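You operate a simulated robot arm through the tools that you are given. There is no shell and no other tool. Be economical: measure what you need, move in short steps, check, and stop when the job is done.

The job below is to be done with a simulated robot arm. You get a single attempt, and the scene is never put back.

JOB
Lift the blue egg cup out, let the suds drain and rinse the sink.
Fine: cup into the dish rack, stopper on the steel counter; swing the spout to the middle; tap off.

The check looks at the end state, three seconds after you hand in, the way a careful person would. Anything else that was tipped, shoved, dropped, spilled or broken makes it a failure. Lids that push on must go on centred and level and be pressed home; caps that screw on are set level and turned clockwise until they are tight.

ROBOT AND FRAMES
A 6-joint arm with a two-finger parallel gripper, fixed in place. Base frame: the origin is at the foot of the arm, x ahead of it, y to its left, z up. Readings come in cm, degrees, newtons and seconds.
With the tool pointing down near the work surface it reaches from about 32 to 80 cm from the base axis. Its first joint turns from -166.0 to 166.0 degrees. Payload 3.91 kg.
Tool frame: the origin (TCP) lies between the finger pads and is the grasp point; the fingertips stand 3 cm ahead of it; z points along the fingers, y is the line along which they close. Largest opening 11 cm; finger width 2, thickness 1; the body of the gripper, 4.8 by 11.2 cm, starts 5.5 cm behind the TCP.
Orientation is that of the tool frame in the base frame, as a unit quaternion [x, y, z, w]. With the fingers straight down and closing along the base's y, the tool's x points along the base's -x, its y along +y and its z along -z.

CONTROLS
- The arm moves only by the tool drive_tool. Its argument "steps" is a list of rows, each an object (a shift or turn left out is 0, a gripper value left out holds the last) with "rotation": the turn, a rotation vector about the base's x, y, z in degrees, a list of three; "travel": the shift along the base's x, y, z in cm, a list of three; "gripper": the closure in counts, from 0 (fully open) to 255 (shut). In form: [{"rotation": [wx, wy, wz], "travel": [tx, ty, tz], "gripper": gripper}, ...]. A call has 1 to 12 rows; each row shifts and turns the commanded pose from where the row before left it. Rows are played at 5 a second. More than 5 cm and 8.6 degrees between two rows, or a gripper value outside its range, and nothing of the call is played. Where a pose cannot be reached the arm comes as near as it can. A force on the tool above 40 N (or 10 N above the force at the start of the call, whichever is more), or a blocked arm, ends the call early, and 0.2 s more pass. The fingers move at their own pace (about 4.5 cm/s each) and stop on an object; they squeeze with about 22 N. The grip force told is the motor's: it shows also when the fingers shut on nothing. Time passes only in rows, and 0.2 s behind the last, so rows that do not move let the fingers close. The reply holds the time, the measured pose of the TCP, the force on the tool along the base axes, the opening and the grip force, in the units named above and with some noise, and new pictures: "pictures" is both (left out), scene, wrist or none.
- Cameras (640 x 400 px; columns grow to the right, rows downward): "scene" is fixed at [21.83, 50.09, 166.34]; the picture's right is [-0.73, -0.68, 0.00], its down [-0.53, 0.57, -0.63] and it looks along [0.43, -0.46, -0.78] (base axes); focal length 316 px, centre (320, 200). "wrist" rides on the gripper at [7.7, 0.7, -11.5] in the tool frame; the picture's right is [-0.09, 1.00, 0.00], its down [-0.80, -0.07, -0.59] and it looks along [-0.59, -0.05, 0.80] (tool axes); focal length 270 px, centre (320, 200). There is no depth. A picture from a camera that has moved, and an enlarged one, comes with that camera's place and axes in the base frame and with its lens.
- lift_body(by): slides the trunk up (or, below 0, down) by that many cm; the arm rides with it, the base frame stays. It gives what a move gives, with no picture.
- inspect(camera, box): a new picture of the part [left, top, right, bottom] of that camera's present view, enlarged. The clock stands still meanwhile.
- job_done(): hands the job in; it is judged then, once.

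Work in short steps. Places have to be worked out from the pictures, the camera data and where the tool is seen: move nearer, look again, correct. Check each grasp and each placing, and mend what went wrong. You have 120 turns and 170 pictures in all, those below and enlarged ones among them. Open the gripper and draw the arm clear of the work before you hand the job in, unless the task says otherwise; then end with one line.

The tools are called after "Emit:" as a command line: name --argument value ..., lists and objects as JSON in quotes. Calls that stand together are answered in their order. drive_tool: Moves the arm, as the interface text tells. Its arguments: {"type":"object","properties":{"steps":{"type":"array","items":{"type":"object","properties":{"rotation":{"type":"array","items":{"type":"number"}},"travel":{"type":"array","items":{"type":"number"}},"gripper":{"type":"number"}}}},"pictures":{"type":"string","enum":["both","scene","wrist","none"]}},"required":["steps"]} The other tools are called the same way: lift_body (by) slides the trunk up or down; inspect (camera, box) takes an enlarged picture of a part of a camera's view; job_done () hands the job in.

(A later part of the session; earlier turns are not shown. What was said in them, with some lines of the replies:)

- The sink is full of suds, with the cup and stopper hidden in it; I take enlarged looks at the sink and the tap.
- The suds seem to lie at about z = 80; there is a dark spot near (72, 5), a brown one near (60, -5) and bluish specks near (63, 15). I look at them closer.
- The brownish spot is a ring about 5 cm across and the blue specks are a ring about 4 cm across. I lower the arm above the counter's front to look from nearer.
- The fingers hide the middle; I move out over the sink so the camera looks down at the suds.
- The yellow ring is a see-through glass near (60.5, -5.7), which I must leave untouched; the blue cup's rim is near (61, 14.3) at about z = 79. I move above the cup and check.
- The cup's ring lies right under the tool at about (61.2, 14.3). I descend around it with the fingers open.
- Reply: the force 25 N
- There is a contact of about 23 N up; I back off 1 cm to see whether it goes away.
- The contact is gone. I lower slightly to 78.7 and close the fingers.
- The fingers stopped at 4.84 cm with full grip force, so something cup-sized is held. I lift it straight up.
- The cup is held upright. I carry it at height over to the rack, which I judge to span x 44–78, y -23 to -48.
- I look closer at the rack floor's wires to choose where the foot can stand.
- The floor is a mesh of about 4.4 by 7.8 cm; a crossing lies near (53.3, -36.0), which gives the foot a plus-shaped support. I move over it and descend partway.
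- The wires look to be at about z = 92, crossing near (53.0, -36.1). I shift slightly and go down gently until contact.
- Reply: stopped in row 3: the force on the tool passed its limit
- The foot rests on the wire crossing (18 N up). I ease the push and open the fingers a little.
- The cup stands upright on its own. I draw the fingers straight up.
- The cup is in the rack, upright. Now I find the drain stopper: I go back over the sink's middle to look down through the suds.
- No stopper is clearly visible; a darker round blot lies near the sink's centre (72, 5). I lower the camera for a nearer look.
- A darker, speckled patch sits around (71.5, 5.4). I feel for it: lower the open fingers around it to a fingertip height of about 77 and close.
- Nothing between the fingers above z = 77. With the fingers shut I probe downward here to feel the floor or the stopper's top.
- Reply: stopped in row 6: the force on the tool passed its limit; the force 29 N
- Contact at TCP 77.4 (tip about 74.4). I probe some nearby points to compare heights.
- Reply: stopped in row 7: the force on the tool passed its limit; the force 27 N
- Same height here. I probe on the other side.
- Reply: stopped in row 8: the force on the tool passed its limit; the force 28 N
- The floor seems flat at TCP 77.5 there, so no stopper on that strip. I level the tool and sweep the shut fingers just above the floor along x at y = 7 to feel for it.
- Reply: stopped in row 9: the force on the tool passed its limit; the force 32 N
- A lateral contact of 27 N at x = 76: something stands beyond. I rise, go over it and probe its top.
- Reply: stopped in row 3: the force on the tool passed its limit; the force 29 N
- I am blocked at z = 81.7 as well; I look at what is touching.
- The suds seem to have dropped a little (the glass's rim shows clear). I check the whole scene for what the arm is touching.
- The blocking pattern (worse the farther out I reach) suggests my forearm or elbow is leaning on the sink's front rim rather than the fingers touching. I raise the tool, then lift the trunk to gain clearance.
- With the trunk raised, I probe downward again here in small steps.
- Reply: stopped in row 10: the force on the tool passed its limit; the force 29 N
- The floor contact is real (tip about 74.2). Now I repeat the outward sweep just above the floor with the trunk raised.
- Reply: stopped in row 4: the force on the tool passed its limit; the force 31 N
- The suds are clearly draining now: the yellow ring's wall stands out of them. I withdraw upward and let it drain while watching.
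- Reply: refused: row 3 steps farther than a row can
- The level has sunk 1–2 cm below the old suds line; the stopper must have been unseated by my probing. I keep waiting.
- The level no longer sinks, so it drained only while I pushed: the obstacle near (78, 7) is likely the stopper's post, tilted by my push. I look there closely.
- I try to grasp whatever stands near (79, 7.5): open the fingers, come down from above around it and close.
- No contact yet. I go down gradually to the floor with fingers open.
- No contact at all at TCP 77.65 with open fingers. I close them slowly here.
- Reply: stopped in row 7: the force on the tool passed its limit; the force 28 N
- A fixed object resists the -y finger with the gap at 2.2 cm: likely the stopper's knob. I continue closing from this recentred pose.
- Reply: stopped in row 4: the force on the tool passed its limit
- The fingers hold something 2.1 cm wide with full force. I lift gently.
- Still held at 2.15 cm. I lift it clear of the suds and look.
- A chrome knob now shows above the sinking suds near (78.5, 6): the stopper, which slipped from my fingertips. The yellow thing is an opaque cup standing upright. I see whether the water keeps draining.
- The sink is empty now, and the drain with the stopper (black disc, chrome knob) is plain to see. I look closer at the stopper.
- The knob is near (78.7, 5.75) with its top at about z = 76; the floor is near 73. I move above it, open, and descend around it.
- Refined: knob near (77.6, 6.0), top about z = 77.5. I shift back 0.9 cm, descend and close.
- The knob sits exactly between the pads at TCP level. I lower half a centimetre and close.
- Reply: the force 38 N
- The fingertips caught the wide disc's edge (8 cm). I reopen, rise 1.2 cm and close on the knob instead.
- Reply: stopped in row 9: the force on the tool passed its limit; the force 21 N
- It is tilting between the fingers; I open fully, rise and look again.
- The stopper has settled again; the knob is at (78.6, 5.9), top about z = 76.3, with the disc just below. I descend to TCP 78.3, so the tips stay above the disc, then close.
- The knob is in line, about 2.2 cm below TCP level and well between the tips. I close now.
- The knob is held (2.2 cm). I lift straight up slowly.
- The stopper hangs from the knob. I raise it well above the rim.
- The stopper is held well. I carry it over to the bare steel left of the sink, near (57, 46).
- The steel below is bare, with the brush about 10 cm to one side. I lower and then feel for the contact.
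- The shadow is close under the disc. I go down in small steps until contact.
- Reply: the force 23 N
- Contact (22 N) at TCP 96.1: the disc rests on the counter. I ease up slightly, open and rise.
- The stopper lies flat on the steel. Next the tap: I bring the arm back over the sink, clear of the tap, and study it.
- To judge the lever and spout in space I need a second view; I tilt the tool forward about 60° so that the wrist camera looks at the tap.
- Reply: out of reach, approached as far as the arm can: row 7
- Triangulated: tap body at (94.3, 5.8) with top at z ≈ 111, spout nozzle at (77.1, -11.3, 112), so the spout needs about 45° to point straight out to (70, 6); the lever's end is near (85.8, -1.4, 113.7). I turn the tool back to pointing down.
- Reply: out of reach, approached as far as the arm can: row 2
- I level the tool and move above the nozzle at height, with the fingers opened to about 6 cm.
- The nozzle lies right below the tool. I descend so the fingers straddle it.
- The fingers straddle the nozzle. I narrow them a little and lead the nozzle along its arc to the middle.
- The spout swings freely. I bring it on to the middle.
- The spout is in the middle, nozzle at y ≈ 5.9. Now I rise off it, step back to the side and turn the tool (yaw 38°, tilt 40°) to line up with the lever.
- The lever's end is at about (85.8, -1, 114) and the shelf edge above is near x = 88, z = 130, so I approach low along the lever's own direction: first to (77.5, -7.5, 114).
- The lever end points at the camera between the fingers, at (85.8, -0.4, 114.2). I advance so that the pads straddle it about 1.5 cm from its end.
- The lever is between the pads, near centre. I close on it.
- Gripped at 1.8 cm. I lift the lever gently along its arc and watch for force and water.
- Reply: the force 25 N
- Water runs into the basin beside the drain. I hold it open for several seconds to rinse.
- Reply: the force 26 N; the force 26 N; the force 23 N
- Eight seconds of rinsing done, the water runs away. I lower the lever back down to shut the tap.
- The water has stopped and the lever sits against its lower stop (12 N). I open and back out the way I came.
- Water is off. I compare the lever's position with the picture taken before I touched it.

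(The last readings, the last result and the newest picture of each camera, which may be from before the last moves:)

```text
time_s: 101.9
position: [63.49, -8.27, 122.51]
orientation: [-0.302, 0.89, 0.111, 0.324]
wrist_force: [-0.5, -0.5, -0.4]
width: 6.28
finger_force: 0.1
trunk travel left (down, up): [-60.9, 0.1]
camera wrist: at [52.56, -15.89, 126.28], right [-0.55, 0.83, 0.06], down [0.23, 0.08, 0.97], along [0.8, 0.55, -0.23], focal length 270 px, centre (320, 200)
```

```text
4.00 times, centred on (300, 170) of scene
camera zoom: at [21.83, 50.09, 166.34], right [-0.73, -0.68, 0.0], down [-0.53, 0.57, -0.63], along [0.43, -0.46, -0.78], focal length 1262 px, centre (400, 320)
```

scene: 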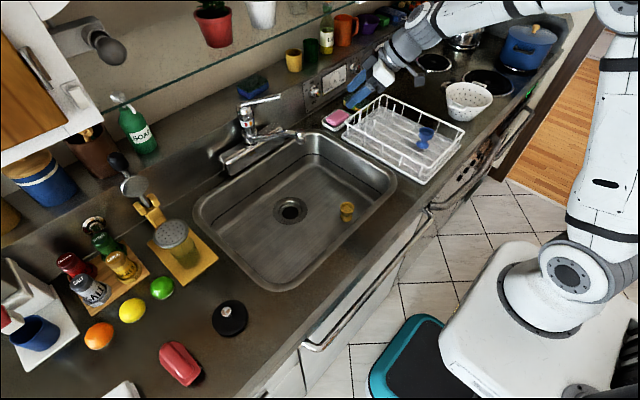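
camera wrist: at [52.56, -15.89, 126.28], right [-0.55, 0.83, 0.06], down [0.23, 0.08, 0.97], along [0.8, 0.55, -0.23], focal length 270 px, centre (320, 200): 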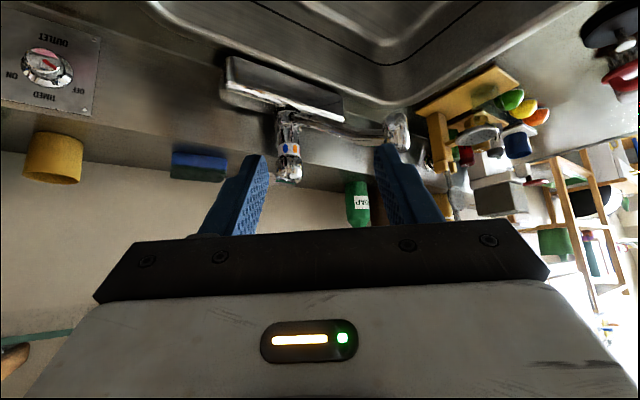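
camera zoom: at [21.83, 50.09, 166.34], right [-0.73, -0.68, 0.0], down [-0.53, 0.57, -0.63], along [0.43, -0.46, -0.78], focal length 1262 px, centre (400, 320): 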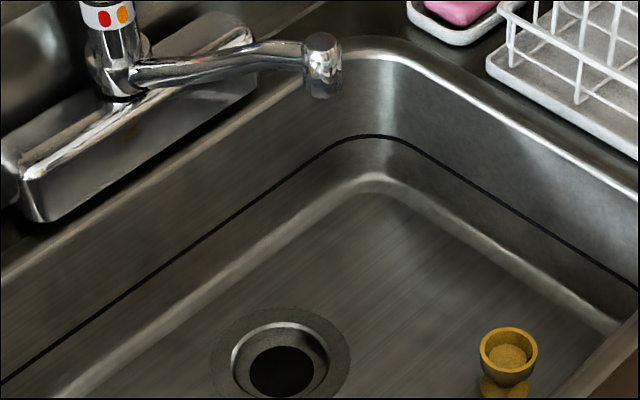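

The lever's end looks up to half a centimetre higher than at first, though no water runs. To be sure it is shut, I press it down lightly from above with closed fingertips.

Emit:
drive_tool --steps '[{"travel": [4, 0, -0.5], "gripper": 255}, {"travel": [4, 1, -0.5]}, {"travel": [4, 2, -0.5]}, {"travel": [4, 2, 0]}, {"travel": [3.5, 1.6, 0]}, {"travel": [2.5, 0.9, -0.5]}]'

Emit:
inspect --camera "scene" --box '[220, 60, 340, 160]'

```text
time_s: 103.3
position: [85.57, -0.84, 120.35]
orientation: [-0.302, 0.889, 0.111, 0.324]
wrist_force: [-0.3, 0.1, 0.3]
width: 0.0
finger_force: 21.5
trunk travel left (down, up): [-60.9, 0.1]
camera wrist: at [74.6, -8.42, 124.25], right [-0.55, 0.83, 0.06], down [0.23, 0.08, 0.97], along [0.8, 0.55, -0.23], focal length 270 px, centre (320, 200)
```

scene: 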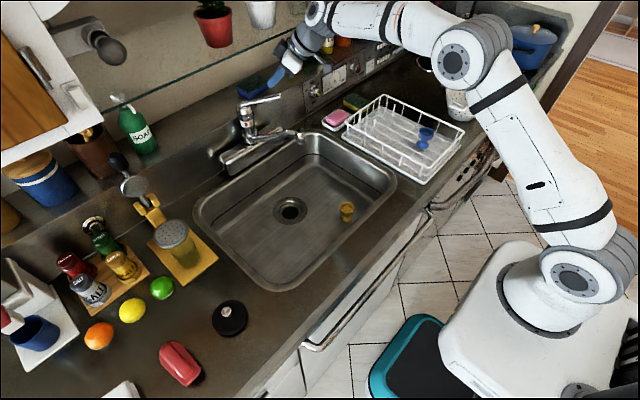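
wrist: 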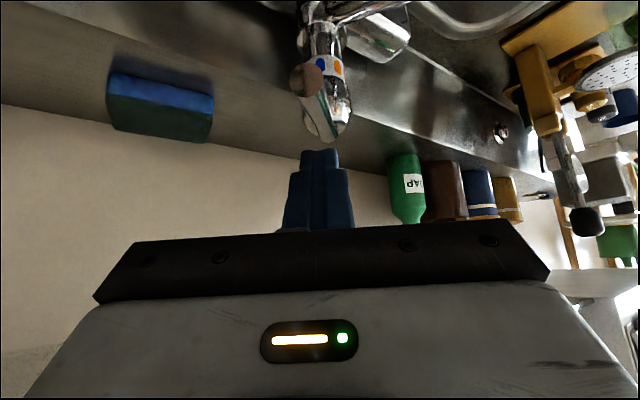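

```text
4.00 times, centred on (280, 110) of scene
camera zoom: at [21.83, 50.09, 166.34], right [-0.73, -0.68, 0.0], down [-0.53, 0.57, -0.63], along [0.43, -0.46, -0.78], focal length 1262 px, centre (480, 560)
```

zoom: 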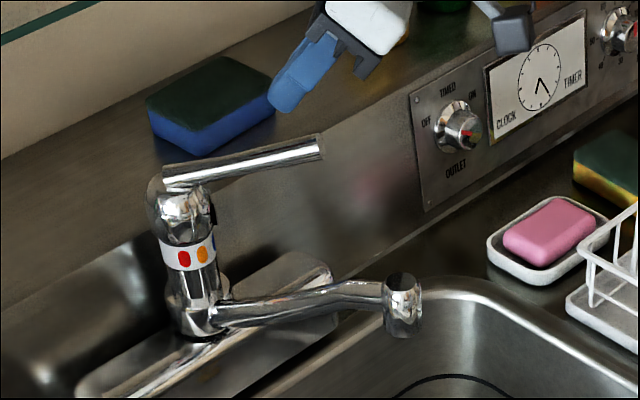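

The lever's end is at about (85.8, -1.0, 113.9): same height, only turned sideways a trifle. I still press down lightly to confirm it is on its stop.

Emit:
drive_tool --steps '[{"travel": [0, -0.2, -1]}, {"travel": [0, 0, -1]}, {"travel": [0, 0, -0.7]}, {"travel": [0, 0, -0.4]}, {"travel": [0, 0, -0.3]}]' --pictures "none"

```text
time_s: 104.6
position: [85.79, -0.97, 117.96]
orientation: [-0.303, 0.886, 0.109, 0.334]
wrist_force: [2.8, 1.3, 12.2]
width: 0.0
finger_force: 22.2
trunk travel left (down, up): [-60.9, 0.1]
stopped in row 5: the force on the tool passed its limit (the readings are from after the stop); the commanded pose is now the measured one
```

It resisted firmly, so the lever is on its stop. I back off up and away, and open the gripper.

Emit:
drive_tool --steps '[{"travel": [-0.5, -0.4, 2]}, {"travel": [-3, -2, 1]}, {"travel": [-4, -2, 0]}, {"travel": [-4, -1, 0]}, {"travel": [-4.5, 0, 1], "gripper": 60}, {"travel": [-4.5, 0, 1]}, {"travel": [-4.5, 0, 0]}, {}, {}]'

Emit:
inspect --camera "scene" --box '[190, 60, 480, 260]'

Emit:
inspect --camera "scene" --box '[210, 60, 350, 180]'

```text
time_s: 106.6
position: [60.76, -6.24, 122.49]
orientation: [-0.302, 0.887, 0.109, 0.331]
wrist_force: [-0.4, 0.0, 0.5]
width: 8.4
finger_force: 0.0
trunk travel left (down, up): [-60.9, 0.1]
camera wrist: at [49.64, -13.77, 126.09], right [-0.55, 0.83, 0.05], down [0.21, 0.08, 0.97], along [0.81, 0.55, -0.22], focal length 270 px, centre (320, 200)
```

scene: 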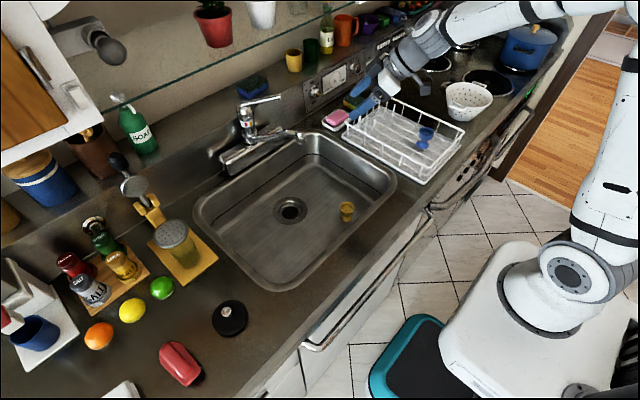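
wrist: 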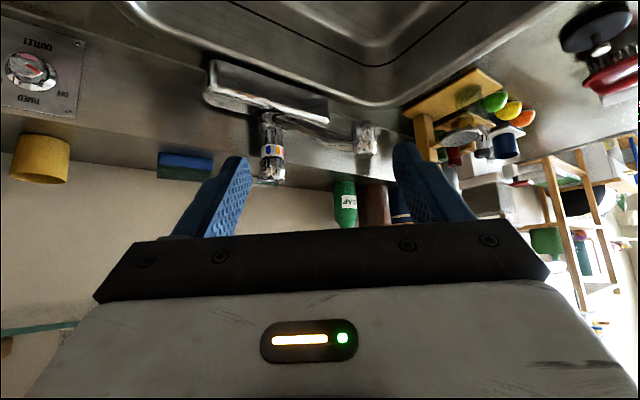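

```text
2.00 times, centred on (335, 160) of scene
camera zoom: at [21.83, 50.09, 166.34], right [-0.73, -0.68, 0.0], down [-0.53, 0.57, -0.63], along [0.43, -0.46, -0.78], focal length 631 px, centre (290, 280)
```

zoom: 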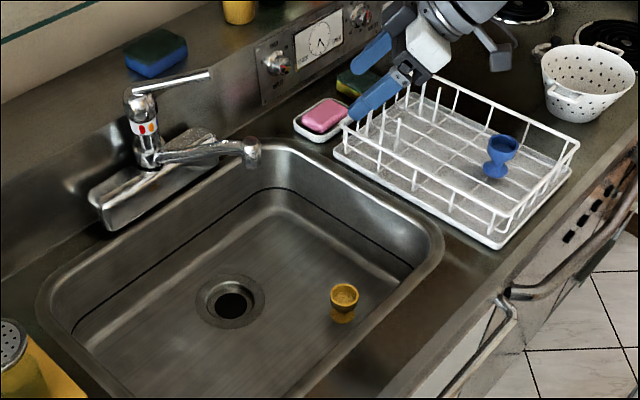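

```text
3.33 times, centred on (280, 120) of scene
camera zoom: at [21.83, 50.09, 166.34], right [-0.73, -0.68, 0.0], down [-0.53, 0.57, -0.63], along [0.43, -0.46, -0.78], focal length 1052 px, centre (453, 467)
```

zoom: 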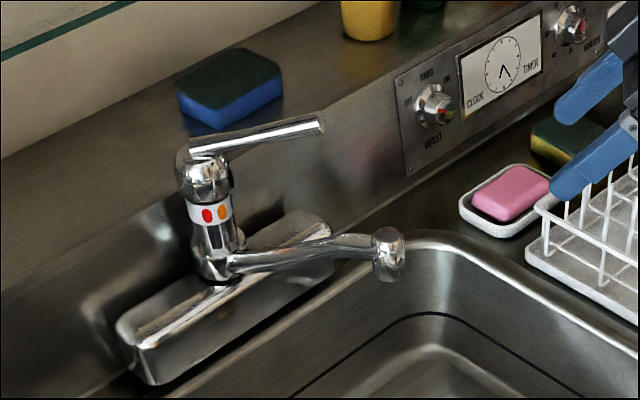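

Everything is in place: cup in the rack, stopper on the steel, spout in the middle, tap off, yellow cup untouched. I draw the arm farther clear.

Emit:
drive_tool --steps '[{"travel": [-2, 1, 4], "gripper": 0}, {"travel": [-2, 1, 4]}, {"travel": [-2, 1, 3]}, {}]' --pictures "scene"

```text
time_s: 107.6
position: [54.76, -3.51, 133.5]
orientation: [-0.302, 0.888, 0.11, 0.329]
wrist_force: [0.4, 0.5, -0.2]
width: 11.01
finger_force: 0.1
trunk travel left (down, up): [-60.9, 0.1]
```

scene: 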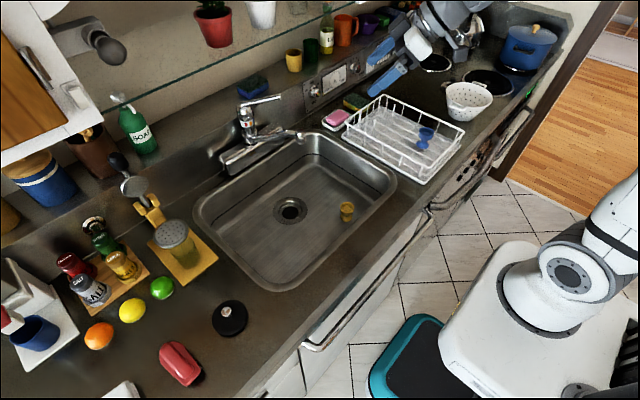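

The arm is clear, the gripper open and the scene in order; I hand the job in.

Emit:
job_done

```text
The job is handed in.
```

The job is handed in: the blue egg cup stands upright in the dish rack, the suds are drained, the stopper lies on the steel counter, the sink was rinsed for about 8 s, the spout is in the middle and the tap is off.
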